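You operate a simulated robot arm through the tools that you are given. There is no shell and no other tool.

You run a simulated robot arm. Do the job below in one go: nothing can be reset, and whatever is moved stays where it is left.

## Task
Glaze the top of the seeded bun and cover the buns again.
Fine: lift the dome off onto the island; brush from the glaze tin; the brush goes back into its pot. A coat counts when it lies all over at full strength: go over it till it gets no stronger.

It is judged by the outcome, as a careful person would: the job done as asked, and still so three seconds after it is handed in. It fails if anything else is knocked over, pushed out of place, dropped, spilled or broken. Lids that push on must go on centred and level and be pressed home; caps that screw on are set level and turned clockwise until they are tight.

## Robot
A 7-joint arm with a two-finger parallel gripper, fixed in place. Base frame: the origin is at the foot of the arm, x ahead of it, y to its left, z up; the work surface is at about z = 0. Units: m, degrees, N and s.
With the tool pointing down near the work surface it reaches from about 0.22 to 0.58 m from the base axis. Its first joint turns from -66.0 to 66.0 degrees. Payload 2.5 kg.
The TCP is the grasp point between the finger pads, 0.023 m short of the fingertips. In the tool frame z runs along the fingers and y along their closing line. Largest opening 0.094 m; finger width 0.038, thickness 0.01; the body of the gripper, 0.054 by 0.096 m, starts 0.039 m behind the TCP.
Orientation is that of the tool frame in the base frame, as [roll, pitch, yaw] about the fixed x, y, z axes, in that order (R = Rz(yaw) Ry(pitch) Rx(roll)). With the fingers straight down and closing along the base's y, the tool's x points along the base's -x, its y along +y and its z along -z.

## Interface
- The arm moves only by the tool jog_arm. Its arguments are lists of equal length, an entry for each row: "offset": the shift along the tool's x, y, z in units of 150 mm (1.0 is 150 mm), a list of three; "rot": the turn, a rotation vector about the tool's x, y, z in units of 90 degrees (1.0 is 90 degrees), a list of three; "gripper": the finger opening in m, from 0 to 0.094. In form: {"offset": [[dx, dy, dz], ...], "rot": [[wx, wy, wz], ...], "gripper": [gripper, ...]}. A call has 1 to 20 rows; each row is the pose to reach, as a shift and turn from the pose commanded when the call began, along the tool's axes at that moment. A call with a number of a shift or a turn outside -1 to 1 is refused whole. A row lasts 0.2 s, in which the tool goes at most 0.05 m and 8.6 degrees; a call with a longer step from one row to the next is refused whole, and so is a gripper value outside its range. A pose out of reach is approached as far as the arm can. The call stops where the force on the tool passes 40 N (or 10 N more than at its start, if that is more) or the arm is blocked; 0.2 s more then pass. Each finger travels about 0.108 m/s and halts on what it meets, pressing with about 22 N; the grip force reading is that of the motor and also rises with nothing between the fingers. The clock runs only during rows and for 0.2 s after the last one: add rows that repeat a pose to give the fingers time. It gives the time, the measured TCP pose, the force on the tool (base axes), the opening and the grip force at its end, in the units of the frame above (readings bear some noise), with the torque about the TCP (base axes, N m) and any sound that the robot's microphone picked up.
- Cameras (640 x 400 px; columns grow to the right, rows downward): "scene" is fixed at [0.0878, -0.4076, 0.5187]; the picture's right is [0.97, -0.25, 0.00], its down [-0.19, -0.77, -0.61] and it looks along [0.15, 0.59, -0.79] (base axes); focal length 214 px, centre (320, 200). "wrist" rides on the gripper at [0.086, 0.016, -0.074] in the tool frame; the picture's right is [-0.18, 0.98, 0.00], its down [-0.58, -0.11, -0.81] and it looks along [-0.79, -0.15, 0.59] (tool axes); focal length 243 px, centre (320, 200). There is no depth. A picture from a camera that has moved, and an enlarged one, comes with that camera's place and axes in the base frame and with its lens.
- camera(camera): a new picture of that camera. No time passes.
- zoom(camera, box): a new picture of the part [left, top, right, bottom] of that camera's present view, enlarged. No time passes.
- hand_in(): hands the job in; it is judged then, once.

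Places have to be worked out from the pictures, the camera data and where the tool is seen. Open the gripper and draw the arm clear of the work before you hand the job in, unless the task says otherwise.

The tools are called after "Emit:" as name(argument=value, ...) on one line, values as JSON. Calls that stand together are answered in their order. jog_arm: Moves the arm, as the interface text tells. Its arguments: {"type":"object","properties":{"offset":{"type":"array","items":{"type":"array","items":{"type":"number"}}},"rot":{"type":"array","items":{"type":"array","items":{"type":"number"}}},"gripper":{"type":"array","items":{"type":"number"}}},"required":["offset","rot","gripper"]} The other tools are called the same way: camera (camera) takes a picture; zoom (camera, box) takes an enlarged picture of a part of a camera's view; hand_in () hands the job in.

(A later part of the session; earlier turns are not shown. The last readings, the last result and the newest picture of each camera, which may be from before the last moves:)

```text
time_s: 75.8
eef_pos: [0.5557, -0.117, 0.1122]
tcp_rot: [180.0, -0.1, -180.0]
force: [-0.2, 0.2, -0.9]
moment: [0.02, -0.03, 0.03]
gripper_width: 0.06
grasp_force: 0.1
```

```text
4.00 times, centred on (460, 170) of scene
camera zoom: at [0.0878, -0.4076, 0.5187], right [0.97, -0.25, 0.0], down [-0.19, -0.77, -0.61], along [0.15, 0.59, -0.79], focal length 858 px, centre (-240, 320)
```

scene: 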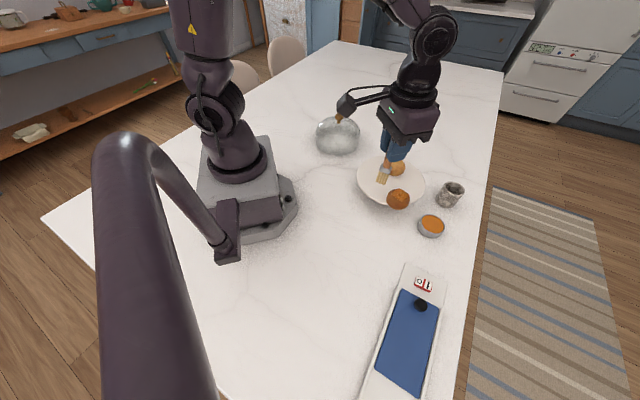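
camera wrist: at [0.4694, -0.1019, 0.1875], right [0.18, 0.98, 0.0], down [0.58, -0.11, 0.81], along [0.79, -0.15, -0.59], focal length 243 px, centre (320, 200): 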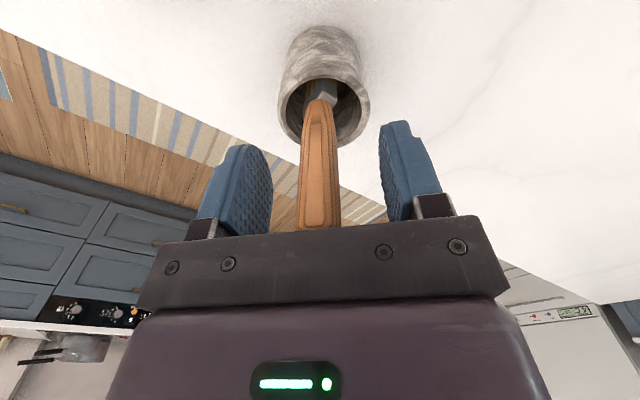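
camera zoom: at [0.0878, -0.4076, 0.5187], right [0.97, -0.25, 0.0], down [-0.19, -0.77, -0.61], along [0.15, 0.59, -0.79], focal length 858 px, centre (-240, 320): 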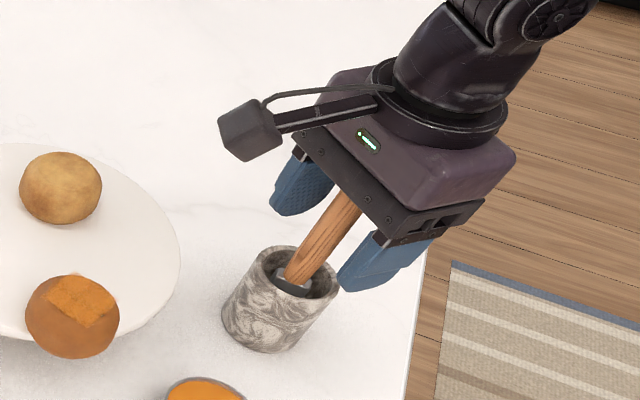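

The brush stands in its pot as before. I'll rise straight up clear of the handle, then move toward the bun to measure its present place.

Emit:
jog_arm(offset=[[0.0, 0.0, -0.1], [0.0, 0.0, -0.3], [0.0, 0.0, -0.6], [0.0, 0.0, -0.85], [0.0, 0.0, -0.85]], rot=[[0, 0, 0], [0, 0, 0], [0, 0, 0], [0, 0, 0], [0, 0, 0]], gripper=[0.06, 0.06, 0.06, 0.06, 0.06])

Emit:
jog_arm(offset=[[0.25, 0.0, -0.1], [0.55, 0.0, -0.15], [0.85, 0.0, -0.15], [1.0, 0.0, -0.15]], rot=[[0, 0, 0], [0, 0, 0], [0, 0, 0], [0, 0, 0]], gripper=[0.06, 0.06, 0.06, 0.06])

Emit:
jog_arm(offset=[[0.25, 0.0, 0.0], [0.5, 0.0, 0.0], [0.6, 0.0, 0.0], [0.6, 0.0, 0.0]], rot=[[0, 0, 0], [0, 0, 0], [0, 0, 0], [0, 0, 0]], gripper=[0.094, 0.094, 0.094, 0.094])

Emit:
camera(camera="wrist")

Emit:
zoom(camera="wrist", box=[250, 20, 410, 140])

Emit:
zoom(camera="scene", box=[350, 130, 490, 230])

```text
time_s: 77.0
eef_pos: [0.5554, -0.1195, 0.2392]
tcp_rot: [180.0, 0.0, -180.0]
force: [0.2, -0.5, -0.1]
moment: [0.0, 0.01, 0.0]
gripper_width: 0.06
grasp_force: 0.1
```

```text
time_s: 78.0
eef_pos: [0.4047, -0.1177, 0.26]
tcp_rot: [-180.0, -0.1, 179.9]
force: [0.2, -0.4, -0.3]
moment: [0.02, 0.02, 0.0]
gripper_width: 0.0601
grasp_force: 0.0
```

```text
time_s: 79.0
eef_pos: [0.3156, -0.1161, 0.2631]
tcp_rot: [-179.8, 0.0, -179.8]
force: [-0.8, -0.6, 0.7]
moment: [-0.01, 0.0, 0.02]
gripper_width: 0.0943
grasp_force: 0.0
```

```text
taken
camera wrist: at [0.2291, -0.1021, 0.3374], right [0.18, 0.98, 0.0], down [0.58, -0.11, 0.81], along [0.79, -0.15, -0.59], focal length 243 px, centre (320, 200)
```

wrist: 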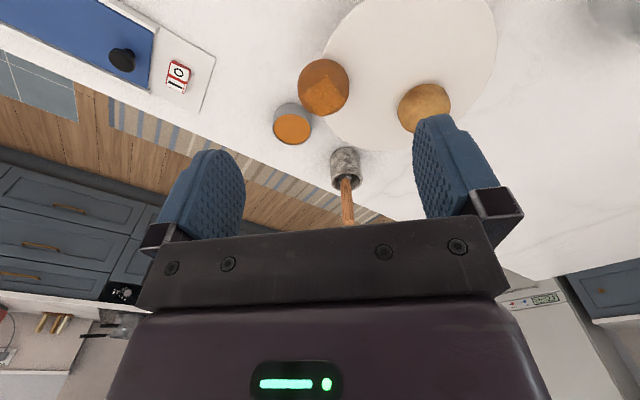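

```text
3.33 times, centred on (330, 80) of wrist
camera zoom: at [0.2291, -0.1021, 0.3374], right [0.18, 0.98, 0.0], down [0.58, -0.11, 0.81], along [0.79, -0.15, -0.59], focal length 809 px, centre (287, 600)
```

zoom: 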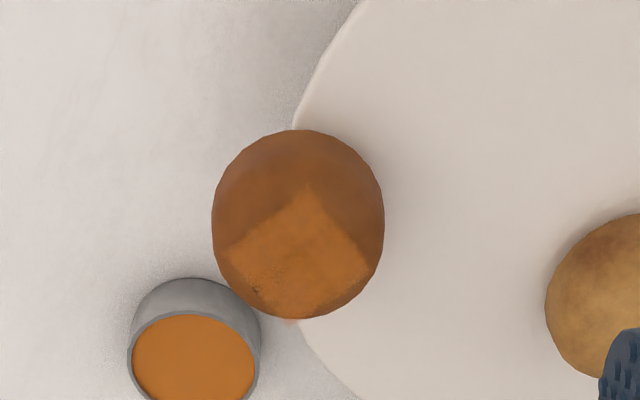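

```text
4.00 times, centred on (420, 180) of scene
camera zoom: at [0.0877, -0.4076, 0.5187], right [0.97, -0.25, 0.0], down [-0.19, -0.77, -0.61], along [0.15, 0.59, -0.79], focal length 858 px, centre (-80, 280)
```

zoom: 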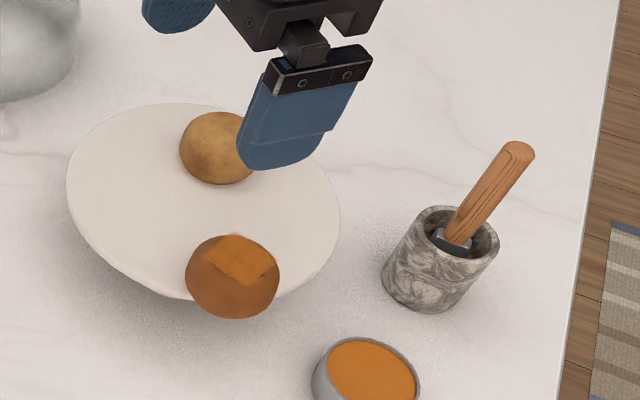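

The bun centre is at about (0.376, -0.1255), with nearly half overhanging and about 5 mm margin before tipping. I'll come over it with the fingers fully open and check centring above before descending.

Emit:
jog_arm(offset=[[-0.15, -0.03, 0.1], [-0.3, -0.05, 0.3], [-0.4, -0.057, 0.5], [-0.4, -0.057, 0.62], [-0.4, -0.057, 0.62]], rot=[[0, 0, 0], [0, 0, 0], [0, 0, 0], [0, 0, 0], [0, 0, 0]], gripper=[0.094, 0.094, 0.094, 0.094, 0.094])

Emit:
camera(camera="wrist")

Emit:
zoom(camera="wrist", box=[230, 0, 390, 120])

Emit:
zoom(camera="scene", box=[350, 110, 470, 230])

```text
time_s: 80.2
eef_pos: [0.3741, -0.1264, 0.17]
tcp_rot: [-180.0, -0.2, -179.9]
force: [0.0, 0.3, 0.6]
moment: [0.03, 0.01, -0.01]
gripper_width: 0.0938
grasp_force: 0.1
```

```text
taken
camera wrist: at [0.2889, -0.1104, 0.2448], right [0.18, 0.98, 0.0], down [0.58, -0.11, 0.81], along [0.79, -0.15, -0.59], focal length 243 px, centre (320, 200)
```

wrist: 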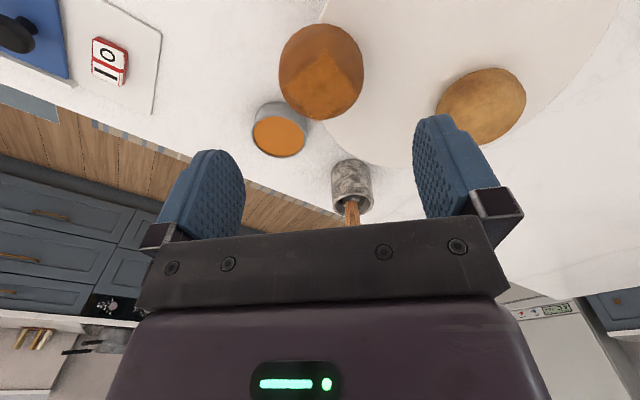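

```text
3.33 times, centred on (310, 60) of wrist
camera zoom: at [0.2889, -0.1104, 0.2448], right [0.18, 0.98, 0.0], down [0.58, -0.11, 0.81], along [0.79, -0.15, -0.59], focal length 809 px, centre (353, 667)
```

zoom: 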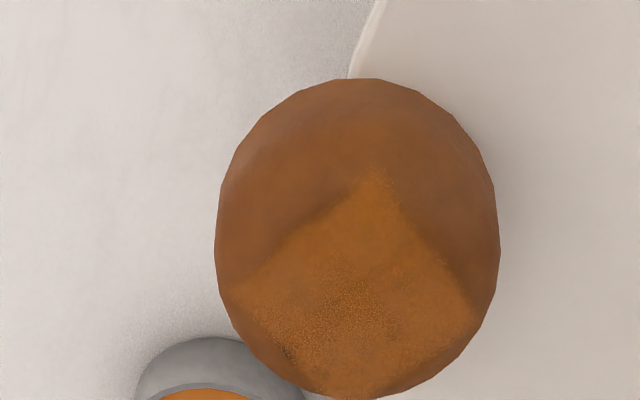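

```text
3.33 times, centred on (410, 170) of scene
camera zoom: at [0.0878, -0.4076, 0.5187], right [0.97, -0.25, 0.0], down [-0.19, -0.77, -0.61], along [0.15, 0.59, -0.79], focal length 715 px, centre (20, 300)
```

zoom: 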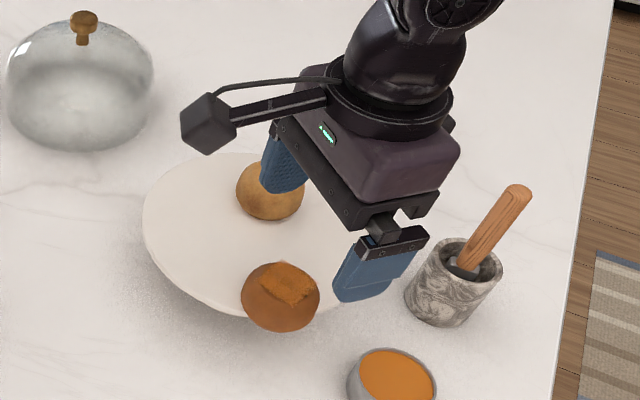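

The bun is centred to within 2 mm between the open fingers. I'll bias 3 mm toward +y, so the outer finger touches first and nudges it inward, and descend to z≈0.092.

Emit:
jog_arm(offset=[[0.0, 0.02, 0.05], [0.0, 0.02, 0.18], [0.0, 0.02, 0.3], [0.0, 0.02, 0.42], [0.0, 0.02, 0.5], [0.0, 0.02, 0.52], [0.0, 0.02, 0.52]], rot=[[0, 0, 0], [0, 0, 0], [0, 0, 0], [0, 0, 0], [0, 0, 0], [0, 0, 0], [0, 0, 0]], gripper=[0.094, 0.094, 0.094, 0.094, 0.094, 0.094, 0.094])

Emit:
camera(camera="wrist")

Emit:
zoom(camera="scene", box=[350, 130, 470, 230])

```text
time_s: 81.8
eef_pos: [0.3754, -0.1226, 0.09]
tcp_rot: [-179.9, -0.1, 180.0]
force: [-1.0, 0.1, -0.6]
moment: [-0.01, 0.02, 0.02]
gripper_width: 0.0943
grasp_force: 0.0
```

```text
taken
camera wrist: at [0.2892, -0.1074, 0.1656], right [0.18, 0.98, 0.0], down [0.58, -0.11, 0.81], along [0.79, -0.15, -0.59], focal length 243 px, centre (320, 200)
```

wrist: 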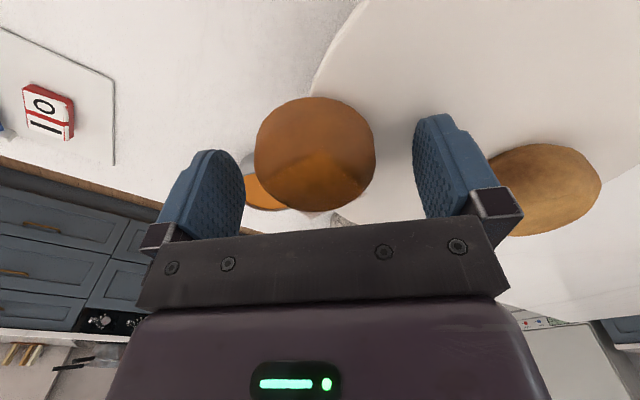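

```text
4.00 times, centred on (410, 180) of scene
camera zoom: at [0.0878, -0.4076, 0.5187], right [0.97, -0.25, 0.0], down [-0.19, -0.77, -0.61], along [0.15, 0.59, -0.79], focal length 858 px, centre (-40, 280)
```

zoom: 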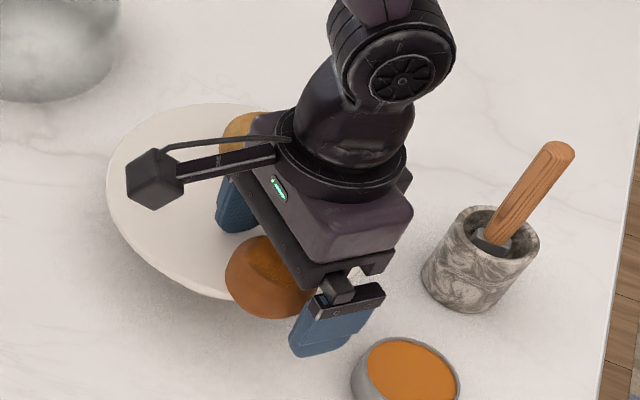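

The fingers straddle the bun with nothing touched. I'll close slowly around it.

Emit:
jog_arm(offset=[[0, 0, 0], [0, 0, 0], [0, 0, 0], [0, 0, 0], [0, 0, 0], [0, 0, 0], [0, 0, 0]], rot=[[0, 0, 0], [0, 0, 0], [0, 0, 0], [0, 0, 0], [0, 0, 0], [0, 0, 0], [0, 0, 0]], gripper=[0.08, 0.072, 0.067, 0.063, 0.059, 0.055, 0.05])

Emit:
camera(camera="wrist")

Emit:
zoom(camera="scene", box=[350, 130, 470, 230])

```text
time_s: 83.4
eef_pos: [0.3748, -0.1228, 0.0904]
tcp_rot: [-179.9, 0.0, 180.0]
force: [0.0, 0.2, -0.1]
moment: [0.01, -0.01, 0.01]
gripper_width: 0.0557
grasp_force: 22.0
```

```text
taken
camera wrist: at [0.2892, -0.1073, 0.1658], right [0.18, 0.98, 0.0], down [0.58, -0.11, 0.81], along [0.79, -0.15, -0.59], focal length 243 px, centre (320, 200)
```

wrist: 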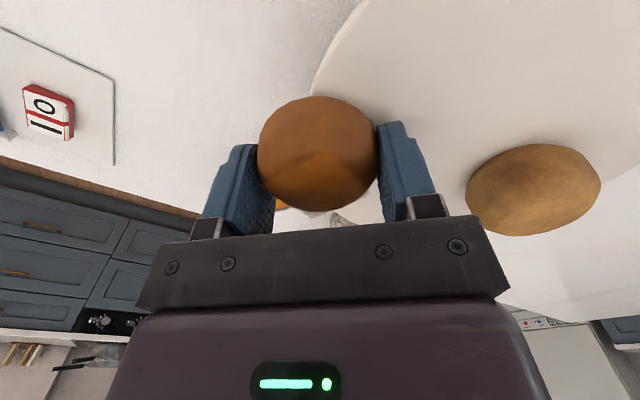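

```text
4.00 times, centred on (410, 180) of scene
camera zoom: at [0.0878, -0.4076, 0.5187], right [0.97, -0.25, 0.0], down [-0.19, -0.77, -0.61], along [0.15, 0.59, -0.79], focal length 858 px, centre (-40, 280)
```

zoom: 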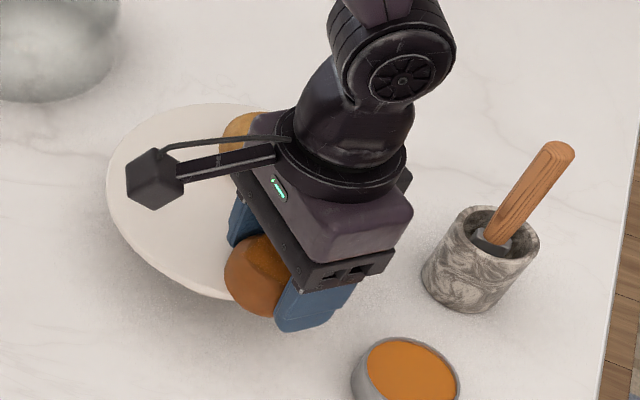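

The bun is held at 56 mm width. I'll lift it 10 mm, carry it 61 mm back toward +y, which is its original place, and lower to about 2 mm above the plate.

Emit:
jog_arm(offset=[[0.0, 0.0, -0.02], [0.0, 0.0, -0.05], [0.0, 0.0, -0.08], [0.0, 0.08, -0.08], [0.0, 0.2, -0.08], [0.0, 0.32, -0.08], [0.0, 0.405, -0.08], [0.0, 0.405, -0.08], [0.0, 0.405, -0.05], [0.0, 0.405, -0.02], [0.0, 0.405, -0.02]], rot=[[0, 0, 0], [0, 0, 0], [0, 0, 0], [0, 0, 0], [0, 0, 0], [0, 0, 0], [0, 0, 0], [0, 0, 0], [0, 0, 0], [0, 0, 0], [0, 0, 0]], gripper=[0.05, 0.05, 0.05, 0.05, 0.05, 0.05, 0.05, 0.05, 0.05, 0.05, 0.05])

Emit:
camera(camera="wrist")

Emit:
zoom(camera="scene", box=[350, 110, 470, 230])

```text
time_s: 85.8
eef_pos: [0.3762, -0.0637, 0.0955]
tcp_rot: [-180.0, -0.1, 179.9]
force: [-0.2, 0.2, -1.1]
moment: [-0.03, 0.02, 0.02]
gripper_width: 0.0561
grasp_force: 21.8
```

```text
taken
camera wrist: at [0.2898, -0.047, 0.169], right [0.18, 0.98, 0.0], down [0.58, -0.11, 0.81], along [0.79, -0.15, -0.59], focal length 243 px, centre (320, 200)
```

wrist: 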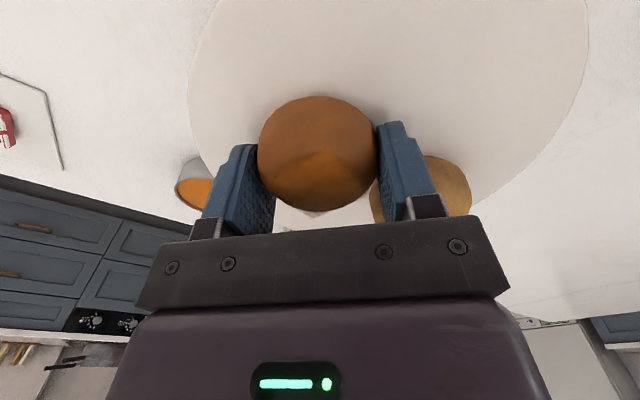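

```text
3.33 times, centred on (410, 170) of scene
camera zoom: at [0.0878, -0.4076, 0.5187], right [0.97, -0.25, 0.0], down [-0.19, -0.77, -0.61], along [0.15, 0.59, -0.79], focal length 715 px, centre (20, 300)
```

zoom: 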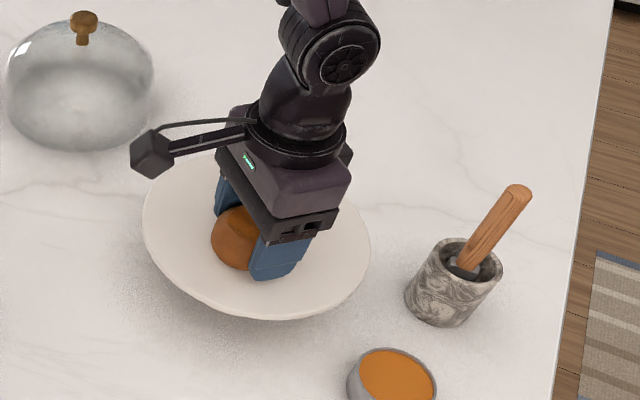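

The bun hangs over its old place, but the +y finger is near the plain bun, so I'll check that clearance before lowering or opening.

Emit:
zoom(camera="wrist", box=[350, 100, 490, 240])

Emit:
zoom(camera="scene", box=[370, 140, 425, 200])

```text
2.86 times, centred on (420, 170) of wrist
camera zoom: at [0.2898, -0.047, 0.169], right [0.18, 0.98, 0.0], down [0.58, -0.11, 0.81], along [0.79, -0.15, -0.59], focal length 693 px, centre (34, 286)
```

zoom: 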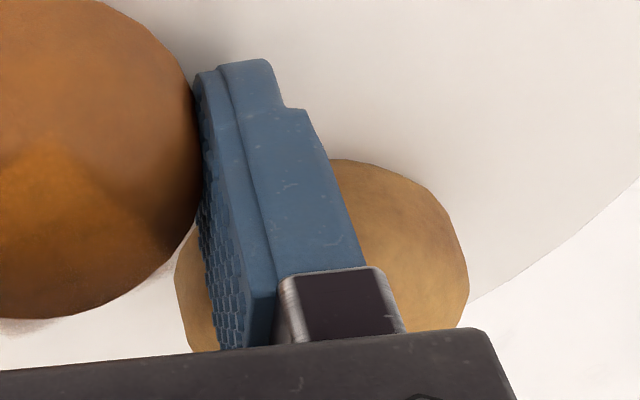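

```text
6.67 times, centred on (398, 170) of scene
camera zoom: at [0.0878, -0.4076, 0.5187], right [0.97, -0.25, 0.0], down [-0.19, -0.77, -0.61], along [0.15, 0.59, -0.79], focal length 1430 px, centre (-197, 400)
```

zoom: 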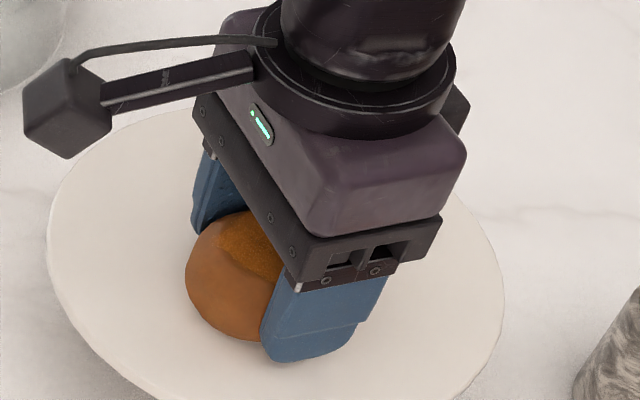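

The gap to the plain bun is small, so I'll shift 3 mm in -x and 2 mm in -y, which is nearer the original spot anyway. Then I'll lower the bun toward the plate in 1 mm steps.

Emit:
jog_arm(offset=[[0.01, -0.007, 0.0], [0.02, -0.0133, 0.0], [0.02, -0.0133, 0.007], [0.02, -0.0133, 0.013], [0.02, -0.0133, 0.017], [0.02, -0.0133, 0.017]], rot=[[0, 0, 0], [0, 0, 0], [0, 0, 0], [0, 0, 0], [0, 0, 0], [0, 0, 0]], gripper=[0.05, 0.05, 0.05, 0.05, 0.05, 0.05])

Emit:
zoom(camera="scene", box=[370, 140, 425, 200])

```text
time_s: 87.2
eef_pos: [0.3713, -0.0642, 0.0906]
tcp_rot: [179.9, -0.1, 180.0]
force: [-0.2, -0.2, -0.1]
moment: [0.01, 0.0, -0.01]
gripper_width: 0.0556
grasp_force: 21.3
```

```text
6.67 times, centred on (398, 170) of scene
camera zoom: at [0.0878, -0.4076, 0.5187], right [0.97, -0.25, 0.0], down [-0.19, -0.77, -0.61], along [0.15, 0.59, -0.79], focal length 1430 px, centre (-197, 400)
```

zoom: 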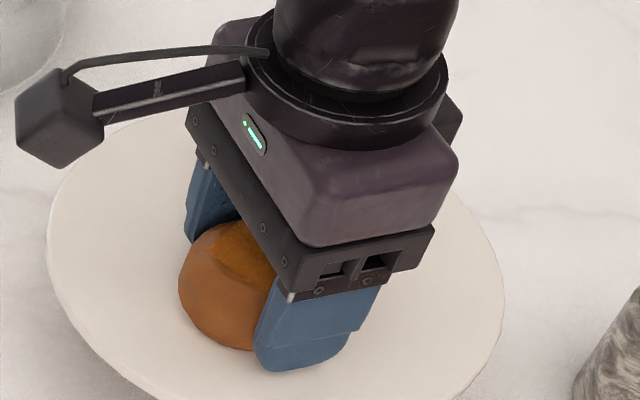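

The downward load is gone (-0.1 N vs -1.1 N), suggesting the bun just rests. I'll press half a millimetre to confirm.

Emit:
jog_arm(offset=[[0.0, 0.0, 0.004], [0.0, 0.0, 0.004]], rot=[[0, 0, 0], [0, 0, 0]], gripper=[0.05, 0.05])

```text
time_s: 87.8
eef_pos: [0.3725, -0.0647, 0.092]
tcp_rot: [180.0, -0.2, -180.0]
force: [-0.2, -0.7, -1.3]
moment: [0.02, -0.03, 0.02]
gripper_width: 0.0559
grasp_force: 21.9
```

Noise is about 1 N, so it's not yet conclusive. I'll take two further 0.7 mm steps.

Emit:
jog_arm(offset=[[0.0, 0.0, 0.005], [0.0, 0.0, 0.009], [0.0, 0.0, 0.009]], rot=[[0, 0, 0], [0, 0, 0], [0, 0, 0]], gripper=[0.05, 0.05, 0.05])

```text
time_s: 88.6
eef_pos: [0.3727, -0.0649, 0.0889]
tcp_rot: [180.0, -0.1, -180.0]
force: [-8.8, 1.6, 24.1]
moment: [0.04, 0.31, -0.04]
gripper_width: 0.0557
grasp_force: 21.8
```

Firm contact at z≈0.089 (24 N). I'll ease up 1 mm and open just 3 mm per side to release without touching the plain bun.

Emit:
jog_arm(offset=[[0.0, 0.0, -0.007], [0.0, 0.0, -0.007], [0.0, 0.0, -0.007], [0.0, 0.0, -0.007]], rot=[[0, 0, 0], [0, 0, 0], [0, 0, 0], [0, 0, 0]], gripper=[0.05, 0.058, 0.062, 0.062])

Emit:
zoom(camera="wrist", box=[230, 80, 490, 240])

```text
time_s: 89.6
eef_pos: [0.3714, -0.0639, 0.091]
tcp_rot: [-180.0, -0.1, -180.0]
force: [0.2, 0.5, -0.2]
moment: [0.02, -0.01, 0.01]
gripper_width: 0.0621
grasp_force: 0.1
```

```text
2.46 times, centred on (360, 160) of wrist
camera zoom: at [0.286, -0.0489, 0.1655], right [0.18, 0.98, 0.0], down [0.58, -0.11, 0.81], along [0.79, -0.15, -0.59], focal length 597 px, centre (222, 298)
```

zoom: 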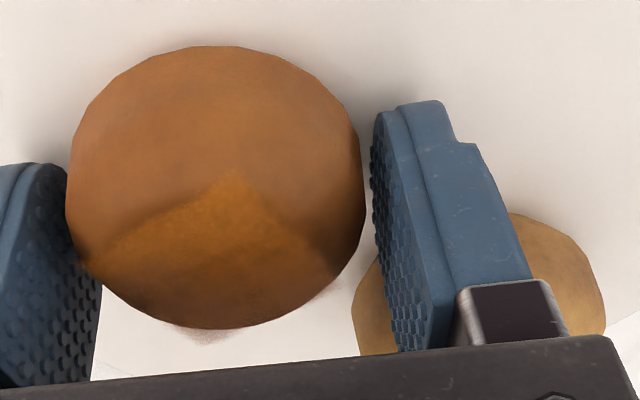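

The bun is free with a gap on both sides. I'll rise straight up and look at both buns.

Emit:
jog_arm(offset=[[0.0, 0.0, -0.05], [0.0, 0.0, -0.15], [0.0, 0.0, -0.3], [0.0, 0.0, -0.6], [0.0, 0.0, -0.9], [0.3, -0.2, -1.0], [0.4, -0.4, -1.0], [0.4, -0.4, -1.0]], rot=[[0, 0, 0], [0, 0, 0], [0, 0, 0], [0, 0, 0], [0, 0, 0], [0, 0, 0], [0, 0, 0], [0, 0, 0]], gripper=[0.062, 0.062, 0.062, 0.062, 0.062, 0.062, 0.062, 0.062])

Emit:
camera(camera="wrist")

Emit:
zoom(camera="wrist", box=[320, 30, 450, 130])

Emit:
zoom(camera="scene", box=[350, 145, 430, 215])

Emit:
zoom(camera="scene", box=[375, 165, 405, 195])

```text
refused: row 6 steps farther than a row can; nothing moved
```

```text
taken
camera wrist: at [0.286, -0.0489, 0.1655], right [0.18, 0.98, 0.0], down [0.58, -0.11, 0.81], along [0.79, -0.15, -0.59], focal length 243 px, centre (320, 200)
```

wrist: 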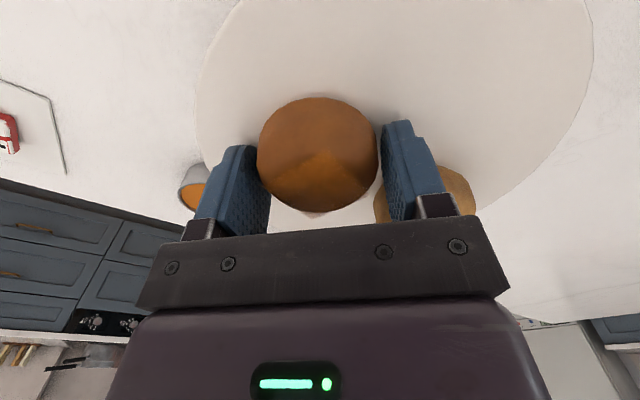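

```text
4.00 times, centred on (385, 80) of wrist
camera zoom: at [0.286, -0.0489, 0.1655], right [0.18, 0.98, 0.0], down [0.58, -0.11, 0.81], along [0.79, -0.15, -0.59], focal length 970 px, centre (60, 680)
```

zoom: 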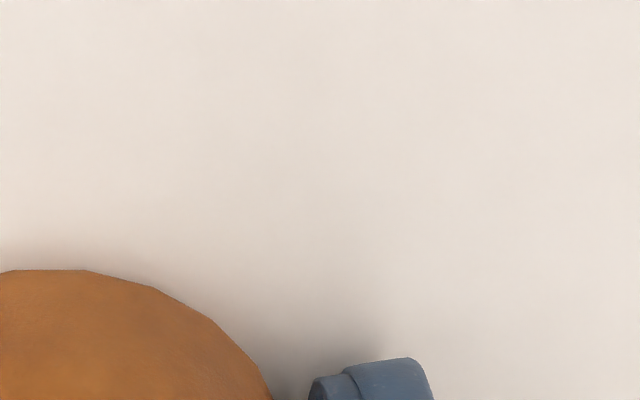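

```text
5.71 times, centred on (390, 180) of scene
camera zoom: at [0.0878, -0.4076, 0.5187], right [0.97, -0.25, 0.0], down [-0.19, -0.77, -0.61], along [0.15, 0.59, -0.79], focal length 1226 px, centre (-80, 314)
```

zoom: 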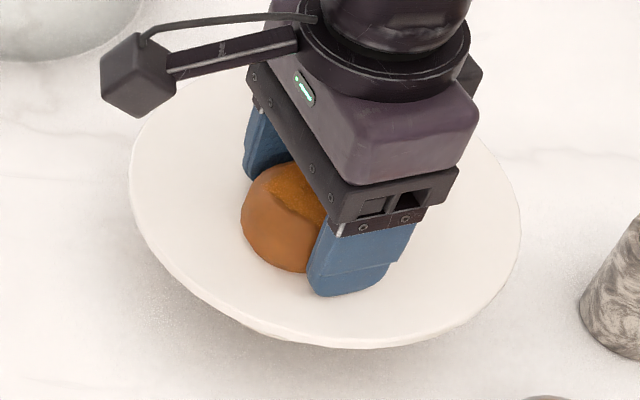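

```text
13.33 times, centred on (390, 180) of scene
camera zoom: at [0.0878, -0.4076, 0.5187], right [0.97, -0.25, 0.0], down [-0.19, -0.77, -0.61], along [0.15, 0.59, -0.79], focal length 2860 px, centre (-613, 467)
```

zoom: 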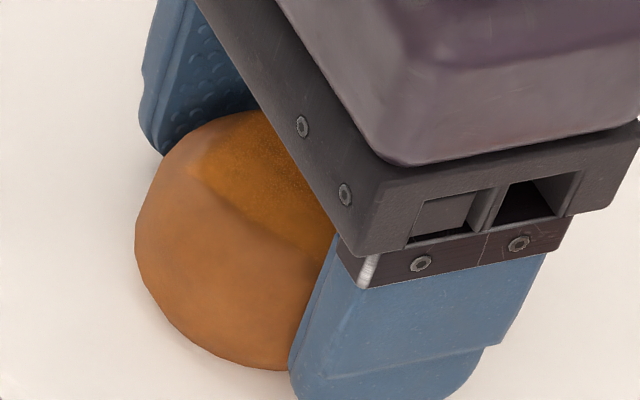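

The call was refused for too long a step and nothing moved. I'll repeat the rise with smaller steps, then shift aside to view the buns.

Emit:
jog_arm(offset=[[0.0, 0.0, -0.05], [0.0, 0.0, -0.15], [0.0, 0.0, -0.3], [0.0, 0.0, -0.6], [0.0, 0.0, -0.9], [0.15, -0.15, -1.0], [0.3, -0.3, -1.0], [0.4, -0.4, -1.0], [0.4, -0.4, -1.0]], rot=[[0, 0, 0], [0, 0, 0], [0, 0, 0], [0, 0, 0], [0, 0, 0], [0, 0, 0], [0, 0, 0], [0, 0, 0], [0, 0, 0]], gripper=[0.062, 0.062, 0.062, 0.062, 0.062, 0.062, 0.062, 0.062, 0.062])

Emit:
camera(camera="wrist")

Emit:
zoom(camera="wrist", box=[300, 20, 460, 140])

Emit:
zoom(camera="scene", box=[350, 145, 430, 215])

Emit:
zoom(camera="scene", box=[375, 165, 405, 195])

```text
time_s: 91.6
eef_pos: [0.313, -0.1252, 0.2415]
tcp_rot: [179.9, -0.1, 180.0]
force: [-0.4, -0.1, 0.2]
moment: [-0.03, -0.01, -0.01]
gripper_width: 0.0619
grasp_force: 0.0
```

```text
taken
camera wrist: at [0.2272, -0.1087, 0.3164], right [0.18, 0.98, 0.0], down [0.58, -0.11, 0.81], along [0.79, -0.15, -0.59], focal length 243 px, centre (320, 200)
```

wrist: 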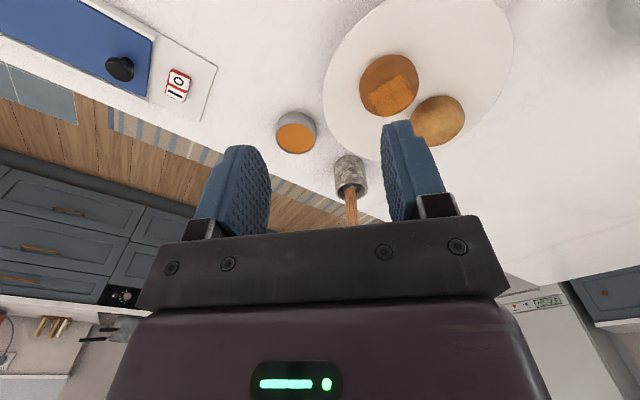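

```text
3.33 times, centred on (380, 80) of wrist
camera zoom: at [0.2272, -0.1087, 0.3164], right [0.18, 0.98, 0.0], down [0.58, -0.11, 0.81], along [0.79, -0.15, -0.59], focal length 809 px, centre (120, 600)
```

zoom: 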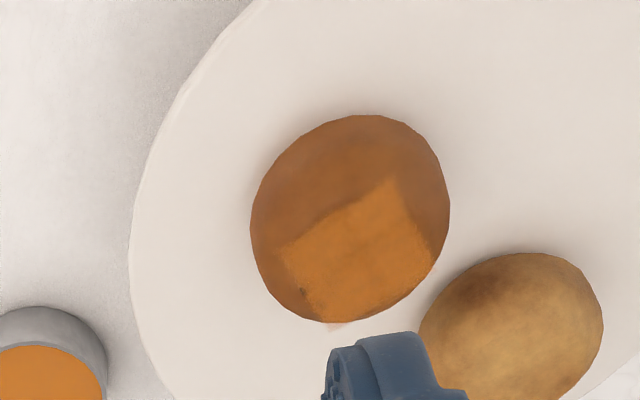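

```text
5.71 times, centred on (390, 180) of scene
camera zoom: at [0.0877, -0.4077, 0.5187], right [0.97, -0.25, 0.0], down [-0.19, -0.77, -0.61], along [0.15, 0.59, -0.79], focal length 1226 px, centre (-80, 314)
```

zoom: 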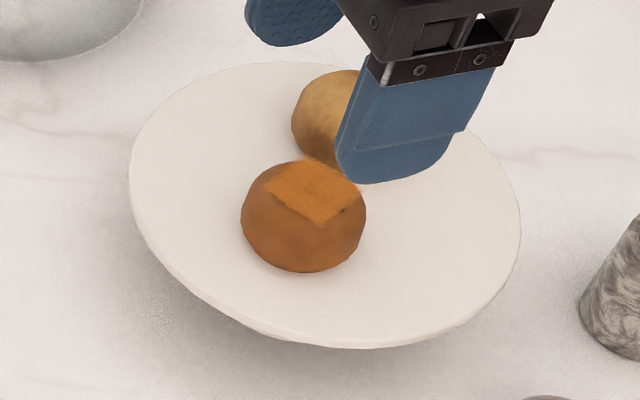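

```text
13.33 times, centred on (390, 180) of scene
camera zoom: at [0.0877, -0.4077, 0.5187], right [0.97, -0.25, 0.0], down [-0.19, -0.77, -0.61], along [0.15, 0.59, -0.79], focal length 2860 px, centre (-613, 467)
```

zoom: 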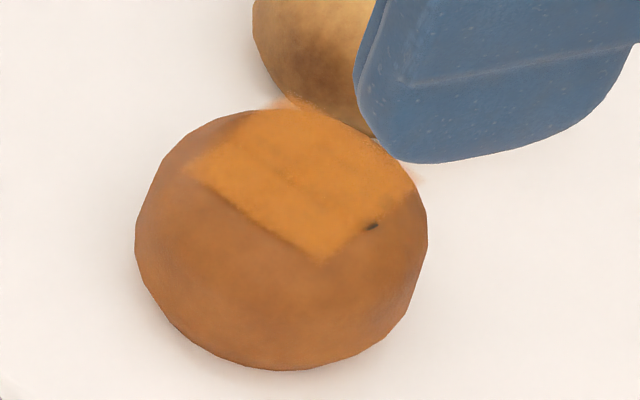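

The bun is back within about 4 mm of its old place and the plain bun looks undisturbed. The film still shows weaker streaks, so I'll fetch the brush again and go over it with gentle crown-level strokes only.

Emit:
jog_arm(offset=[[-0.25, 0.01, 0.0], [-0.5, 0.02, 0.0], [-0.75, 0.03, 0.0], [-1.0, 0.04, 0.0]], rot=[[0, 0, 0], [0, 0, 0], [0, 0, 0], [0, 0, 0]], gripper=[0.06, 0.06, 0.06, 0.06])

Emit:
jog_arm(offset=[[-0.2, 0.005, 0.0], [-0.4, 0.01, 0.05], [-0.6, 0.014, 0.15], [-0.62, 0.014, 0.25], [-0.62, 0.014, 0.25]], rot=[[0, 0, 0], [0, 0, 0], [0, 0, 0], [0, 0, 0], [0, 0, 0]], gripper=[0.06, 0.06, 0.06, 0.06, 0.06])

Emit:
camera(camera="wrist")

Emit:
zoom(camera="wrist", box=[250, 0, 390, 140])

Emit:
zoom(camera="scene", box=[350, 130, 480, 230])

Emit:
zoom(camera="scene", box=[375, 165, 405, 195])

```text
time_s: 92.6
eef_pos: [0.4653, -0.1176, 0.2422]
tcp_rot: [180.0, -0.1, -180.0]
force: [-0.1, -0.2, 0.1]
moment: [-0.02, -0.01, -0.03]
gripper_width: 0.0599
grasp_force: 0.0
```

```text
time_s: 93.8
eef_pos: [0.5567, -0.1168, 0.2047]
tcp_rot: [-180.0, -0.1, -179.9]
force: [-0.2, -0.2, 0.3]
moment: [0.02, 0.02, 0.01]
gripper_width: 0.0601
grasp_force: 0.0
```

```text
taken
camera wrist: at [0.4706, -0.1005, 0.2788], right [0.18, 0.98, 0.0], down [0.58, -0.11, 0.81], along [0.79, -0.15, -0.59], focal length 243 px, centre (320, 200)
```

wrist: 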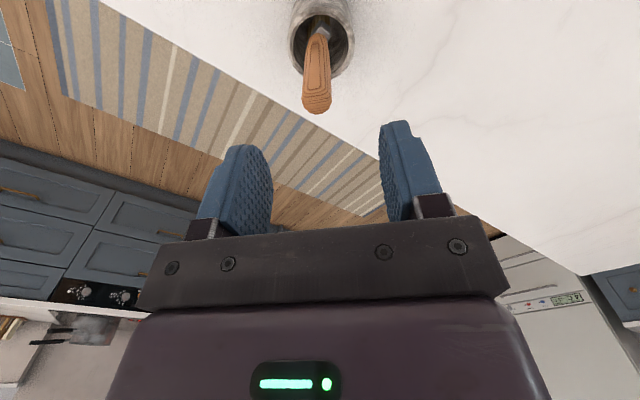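

```text
2.86 times, centred on (320, 70) of wrist
camera zoom: at [0.4706, -0.1005, 0.2788], right [0.18, 0.98, 0.0], down [0.58, -0.11, 0.81], along [0.79, -0.15, -0.59], focal length 693 px, centre (320, 571)
```

zoom: 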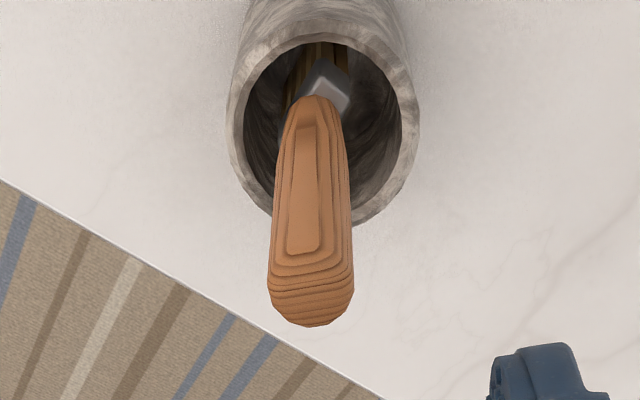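

```text
4.00 times, centred on (415, 180) of scene
camera zoom: at [0.0878, -0.4076, 0.5187], right [0.97, -0.25, 0.0], down [-0.19, -0.77, -0.61], along [0.15, 0.59, -0.79], focal length 858 px, centre (-60, 280)
```

zoom: 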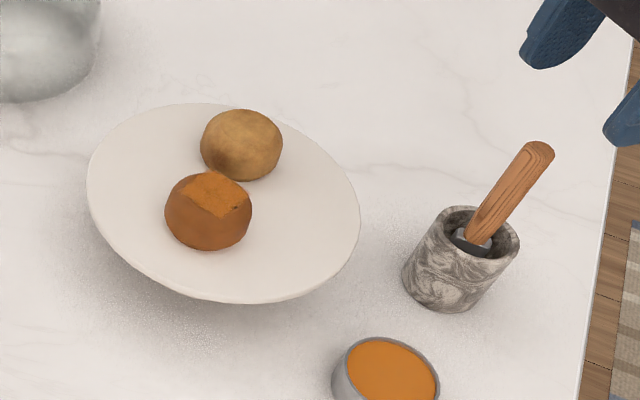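

```text
13.33 times, centred on (390, 180) of scene
camera zoom: at [0.0878, -0.4076, 0.5187], right [0.97, -0.25, 0.0], down [-0.19, -0.77, -0.61], along [0.15, 0.59, -0.79], focal length 2860 px, centre (-613, 467)
```

zoom: 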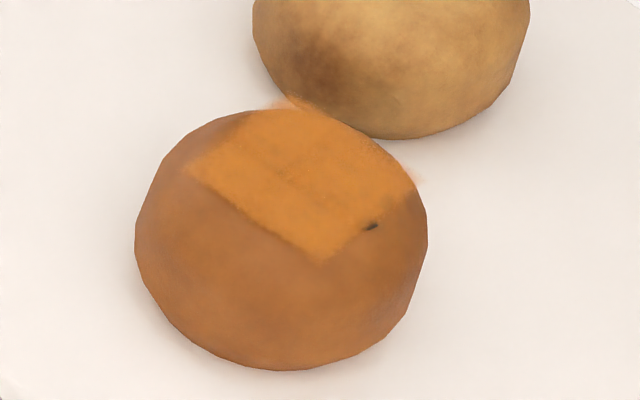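

The brush stands upright at about (0.5535, -0.117), and the plain bun has moved only a couple of millimetres. I'll shift 3 mm in -x, descend and grasp the handle again.

Emit:
jog_arm(offset=[[0.018, 0.0, 0.1], [0.018, 0.0, 0.25], [0.018, 0.0, 0.4], [0.018, 0.0, 0.52], [0.018, 0.0, 0.61], [0.018, 0.0, 0.61], [0.018, 0.0, 0.61], [0.018, 0.0, 0.61], [0.018, 0.0, 0.61], [0.018, 0.0, 0.61]], rot=[[0, 0, 0], [0, 0, 0], [0, 0, 0], [0, 0, 0], [0, 0, 0], [0, 0, 0], [0, 0, 0], [0, 0, 0], [0, 0, 0], [0, 0, 0]], gripper=[0.06, 0.06, 0.06, 0.06, 0.06, 0.06, 0.035, 0.02, 0.0, 0.0])

Emit:
camera(camera="wrist")

Emit:
zoom(camera="scene", box=[410, 120, 510, 220])

```text
time_s: 96.0
eef_pos: [0.5537, -0.1173, 0.1121]
tcp_rot: [-180.0, -0.1, 180.0]
force: [0.2, -0.8, 0.5]
moment: [0.02, 0.0, -0.01]
gripper_width: 0.018
grasp_force: 22.1
```

```text
taken
camera wrist: at [0.4672, -0.1003, 0.1862], right [0.18, 0.98, 0.0], down [0.58, -0.11, 0.81], along [0.79, -0.15, -0.59], focal length 243 px, centre (320, 200)
```

wrist: 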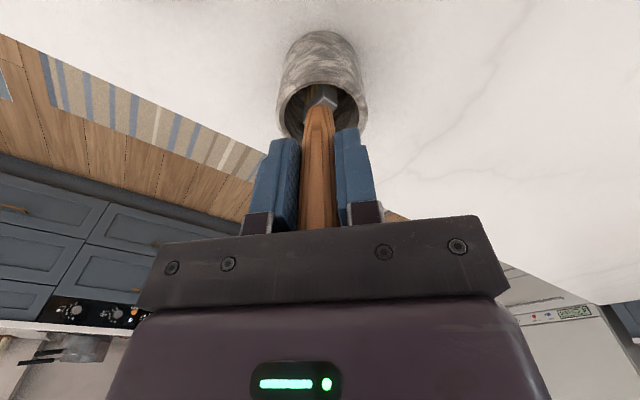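

```text
4.00 times, centred on (460, 170) of scene
camera zoom: at [0.0878, -0.4076, 0.5187], right [0.97, -0.25, 0.0], down [-0.19, -0.77, -0.61], along [0.15, 0.59, -0.79], focal length 858 px, centre (-240, 320)
```

zoom: 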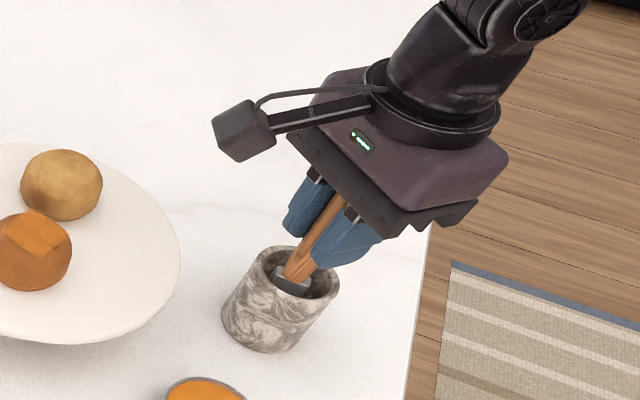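

The handle is held again (18 mm, 22 N) at (0.5537, -0.1173, 0.112), which I'll remember for the return. I'll lift it out and carry it over the tin.

Emit:
jog_arm(offset=[[0.0, 0.0, -0.05], [0.0, 0.0, -0.15], [0.0, 0.0, -0.28], [0.0, 0.0, -0.42], [0.0, 0.0, -0.56], [0.0, 0.0, -0.66], [0.12, -0.09, -0.66], [0.28, -0.21, -0.66], [0.45, -0.34, -0.66], [0.6, -0.45, -0.66], [0.645, -0.478, -0.66], [0.645, -0.478, -0.66]], rot=[[0, 0, 0], [0, 0, 0], [0, 0, 0], [0, 0, 0], [0, 0, 0], [0, 0, 0], [0, 0, 0], [0, 0, 0], [0, 0, 0], [0, 0, 0], [0, 0, 0], [0, 0, 0]], gripper=[0, 0, 0, 0, 0, 0, 0, 0, 0, 0, 0, 0])

Emit:
zoom(camera="wrist", box=[260, 0, 380, 120])

Emit:
zoom(camera="scene", box=[370, 130, 490, 260])

```text
time_s: 98.6
eef_pos: [0.4555, -0.1898, 0.2115]
tcp_rot: [-179.9, -0.1, -180.0]
force: [-1.1, -0.1, -0.4]
moment: [0.0, 0.0, 0.02]
gripper_width: 0.018
grasp_force: 22.1
```

```text
3.33 times, centred on (320, 60) of wrist
camera zoom: at [0.3687, -0.1736, 0.2864], right [0.18, 0.98, 0.0], down [0.58, -0.11, 0.81], along [0.79, -0.15, -0.59], focal length 809 px, centre (320, 667)
```

zoom: 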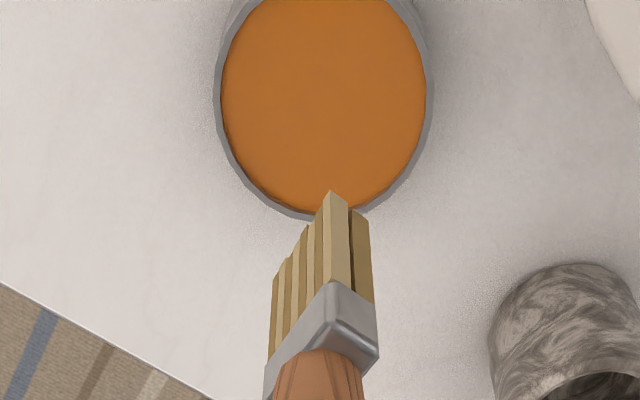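

```text
3.08 times, centred on (430, 195) of scene
camera zoom: at [0.0877, -0.4077, 0.5187], right [0.97, -0.25, 0.0], down [-0.19, -0.77, -0.61], along [0.15, 0.59, -0.79], focal length 660 px, centre (-18, 215)
```

zoom: 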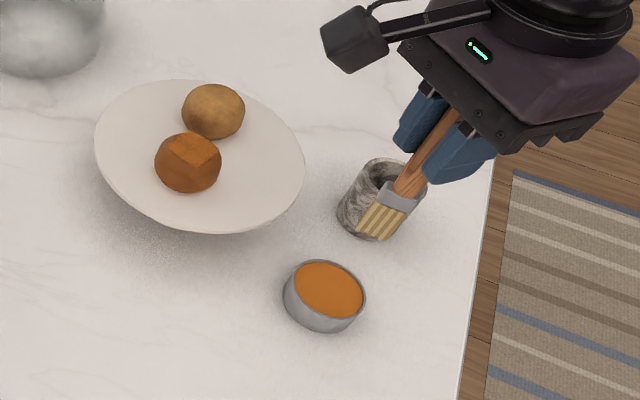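

The brush hangs over the tin as before. I'll lower to just above the glaze, then dip with a light force this time.

Emit:
jog_arm(offset=[[0.0, 0.0, 0.1], [0.0, 0.0, 0.25], [0.0, 0.0, 0.4], [0.0, 0.0, 0.5], [0.0, 0.0, 0.535], [0.0, 0.0, 0.542], [0.0, 0.0, 0.549], [0.0, 0.0, 0.549]], rot=[[0, 0, 0], [0, 0, 0], [0, 0, 0], [0, 0, 0], [0, 0, 0], [0, 0, 0], [0, 0, 0], [0, 0, 0]], gripper=[0, 0, 0, 0, 0, 0, 0, 0])

```text
time_s: 100.4
eef_pos: [0.4566, -0.1899, 0.1295]
tcp_rot: [180.0, -0.1, 179.9]
force: [0.3, 0.5, -0.3]
moment: [-0.03, -0.02, 0.0]
gripper_width: 0.0182
grasp_force: 22.0
```

No touch yet at z≈0.1295. I'll lower in 0.7 mm steps.

Emit:
jog_arm(offset=[[0.0, 0.0, 0.005], [0.0, 0.0, 0.01], [0.0, 0.0, 0.013], [0.0, 0.0, 0.013]], rot=[[0, 0, 0], [0, 0, 0], [0, 0, 0], [0, 0, 0]], gripper=[0, 0, 0, 0])

```text
time_s: 101.4
eef_pos: [0.455, -0.1876, 0.1268]
tcp_rot: [180.0, 0.0, -180.0]
force: [-0.4, 1.3, -0.8]
moment: [0.02, -0.03, 0.01]
gripper_width: 0.0182
grasp_force: 22.0
```

Still free at z≈0.1268. Continuing in small steps.

Emit:
jog_arm(offset=[[0.0, 0.0, 0.005], [0.0, 0.0, 0.01], [0.0, 0.0, 0.013], [0.0, 0.0, 0.013]], rot=[[0, 0, 0], [0, 0, 0], [0, 0, 0], [0, 0, 0]], gripper=[0, 0, 0, 0])

Emit:
zoom(camera="scene", box=[390, 170, 480, 250])

```text
time_s: 102.4
eef_pos: [0.4559, -0.1885, 0.1248]
tcp_rot: [180.0, -0.1, 179.9]
force: [-0.4, 0.3, -0.5]
moment: [0.03, -0.01, -0.01]
gripper_width: 0.0181
grasp_force: 21.7
```

```text
5.00 times, centred on (435, 210) of scene
camera zoom: at [0.0878, -0.4076, 0.5187], right [0.97, -0.25, 0.0], down [-0.19, -0.77, -0.61], along [0.15, 0.59, -0.79], focal length 1072 px, centre (-255, 150)
```

zoom: 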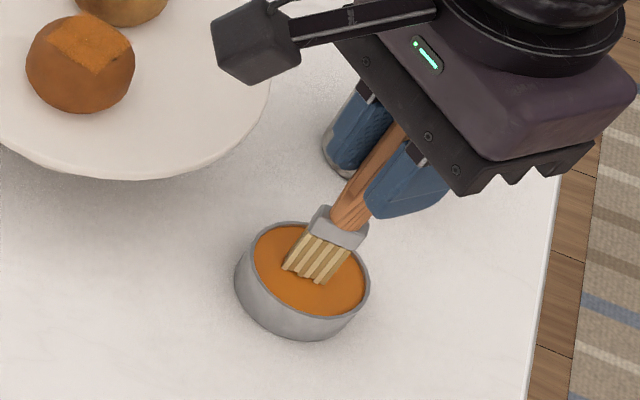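

Not yet touching. Another 2 mm in small steps.

Emit:
jog_arm(offset=[[0.0, 0.0, 0.005], [0.0, 0.0, 0.01], [0.0, 0.0, 0.013], [0.0, 0.0, 0.013]], rot=[[0, 0, 0], [0, 0, 0], [0, 0, 0], [0, 0, 0]], gripper=[0, 0, 0, 0])

```text
time_s: 103.4
eef_pos: [0.4564, -0.1885, 0.1232]
tcp_rot: [-179.9, -0.1, -180.0]
force: [-3.0, -0.3, 19.3]
moment: [-0.03, 0.35, 0.01]
gripper_width: 0.0181
grasp_force: 22.3
```

Contact at 19 N — enough for loading. I'll ease off to a light touch for a moment, then lift out.

Emit:
jog_arm(offset=[[0.0, 0.0, -0.008], [0.0, 0.0, -0.008], [0.0, 0.0, -0.008], [0.0, 0.0, -0.06], [0.0, 0.0, -0.2], [0.0, 0.0, -0.45], [0.0, 0.0, -0.7], [0.0, 0.0, -0.87], [0.0, 0.0, -0.87]], rot=[[0, 0, 0], [0, 0, 0], [0, 0, 0], [0, 0, 0], [0, 0, 0], [0, 0, 0], [0, 0, 0], [0, 0, 0], [0, 0, 0]], gripper=[0, 0, 0, 0, 0, 0, 0, 0, 0])

Emit:
zoom(camera="wrist", box=[260, 0, 380, 120])

Emit:
zoom(camera="scene", box=[370, 130, 490, 260])

```text
time_s: 105.4
eef_pos: [0.4549, -0.1892, 0.2544]
tcp_rot: [180.0, -0.1, -180.0]
force: [0.1, 0.2, -0.4]
moment: [-0.02, -0.01, -0.02]
gripper_width: 0.018
grasp_force: 22.5
```

```text
3.33 times, centred on (320, 60) of wrist
camera zoom: at [0.3696, -0.1737, 0.3295], right [0.18, 0.98, 0.0], down [0.58, -0.11, 0.81], along [0.79, -0.15, -0.59], focal length 809 px, centre (320, 667)
```

zoom: 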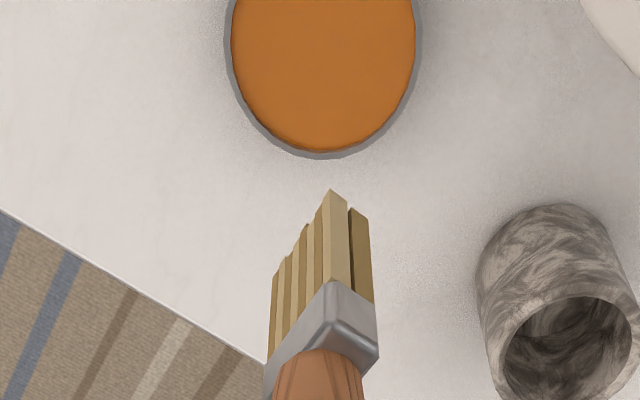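

```text
3.08 times, centred on (430, 195) of scene
camera zoom: at [0.0878, -0.4076, 0.5187], right [0.97, -0.25, 0.0], down [-0.19, -0.77, -0.61], along [0.15, 0.59, -0.79], focal length 660 px, centre (-18, 215)
```

zoom: 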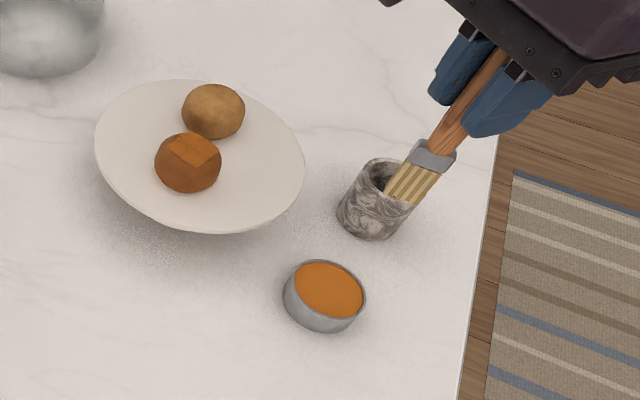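

The brush is loaded and everything else is in place. I'll carry it over the bun's new spot (TCP about (0.361, -0.065)) and check alignment from a hover.

Emit:
jog_arm(offset=[[0.12, 0.16, 0.0], [0.27, 0.35, 0.0], [0.42, 0.55, 0.0], [0.55, 0.72, 0.02], [0.63, 0.827, 0.1], [0.63, 0.827, 0.25], [0.63, 0.827, 0.25]], rot=[[0, 0, 0], [0, 0, 0], [0, 0, 0], [0, 0, 0], [0, 0, 0], [0, 0, 0], [0, 0, 0]], gripper=[0, 0, 0, 0, 0, 0, 0])

Emit:
zoom(camera="wrist", box=[260, 0, 380, 120])

Emit:
zoom(camera="scene", box=[360, 140, 430, 210])

```text
time_s: 107.0
eef_pos: [0.3604, -0.0635, 0.2154]
tcp_rot: [-180.0, -0.1, -179.9]
force: [0.7, -0.6, 0.2]
moment: [0.02, 0.01, -0.01]
gripper_width: 0.0179
grasp_force: 22.3
```

```text
3.33 times, centred on (320, 60) of wrist
camera zoom: at [0.2747, -0.0483, 0.2903], right [0.18, 0.98, 0.0], down [0.58, -0.11, 0.81], along [0.79, -0.15, -0.59], focal length 809 px, centre (320, 667)
```

zoom: 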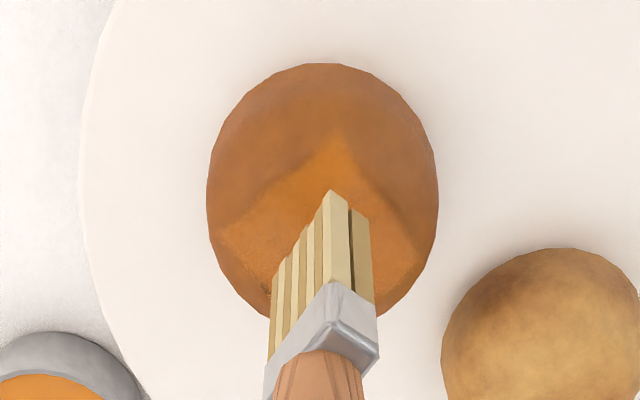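

```text
5.71 times, centred on (395, 175) of scene
camera zoom: at [0.0878, -0.4076, 0.5187], right [0.97, -0.25, 0.0], down [-0.19, -0.77, -0.61], along [0.15, 0.59, -0.79], focal length 1226 px, centre (-109, 343)
```

zoom: 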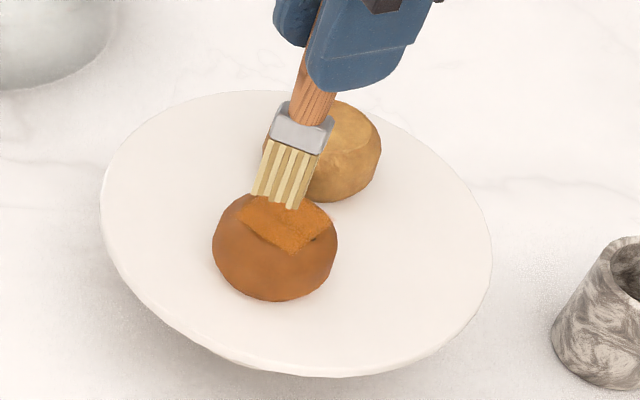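

The brush is about 2 mm short of the crown centre in x. I'll shift by 2 mm and 1 mm and lower onto the crown in small steps to find the light-touch height.

Emit:
jog_arm(offset=[[-0.0133, 0.0067, 0.04], [-0.0133, 0.0067, 0.08], [-0.0133, 0.0067, 0.1], [-0.0133, 0.0067, 0.11], [-0.0133, 0.0067, 0.116]], rot=[[0, 0, 0], [0, 0, 0], [0, 0, 0], [0, 0, 0], [0, 0, 0]], gripper=[0, 0, 0, 0, 0])

```text
time_s: 108.2
eef_pos: [0.3636, -0.0621, 0.1984]
tcp_rot: [-179.9, -0.1, -180.0]
force: [-0.1, -0.6, 1.7]
moment: [-0.02, 0.03, 0.03]
gripper_width: 0.018
grasp_force: 21.8
```

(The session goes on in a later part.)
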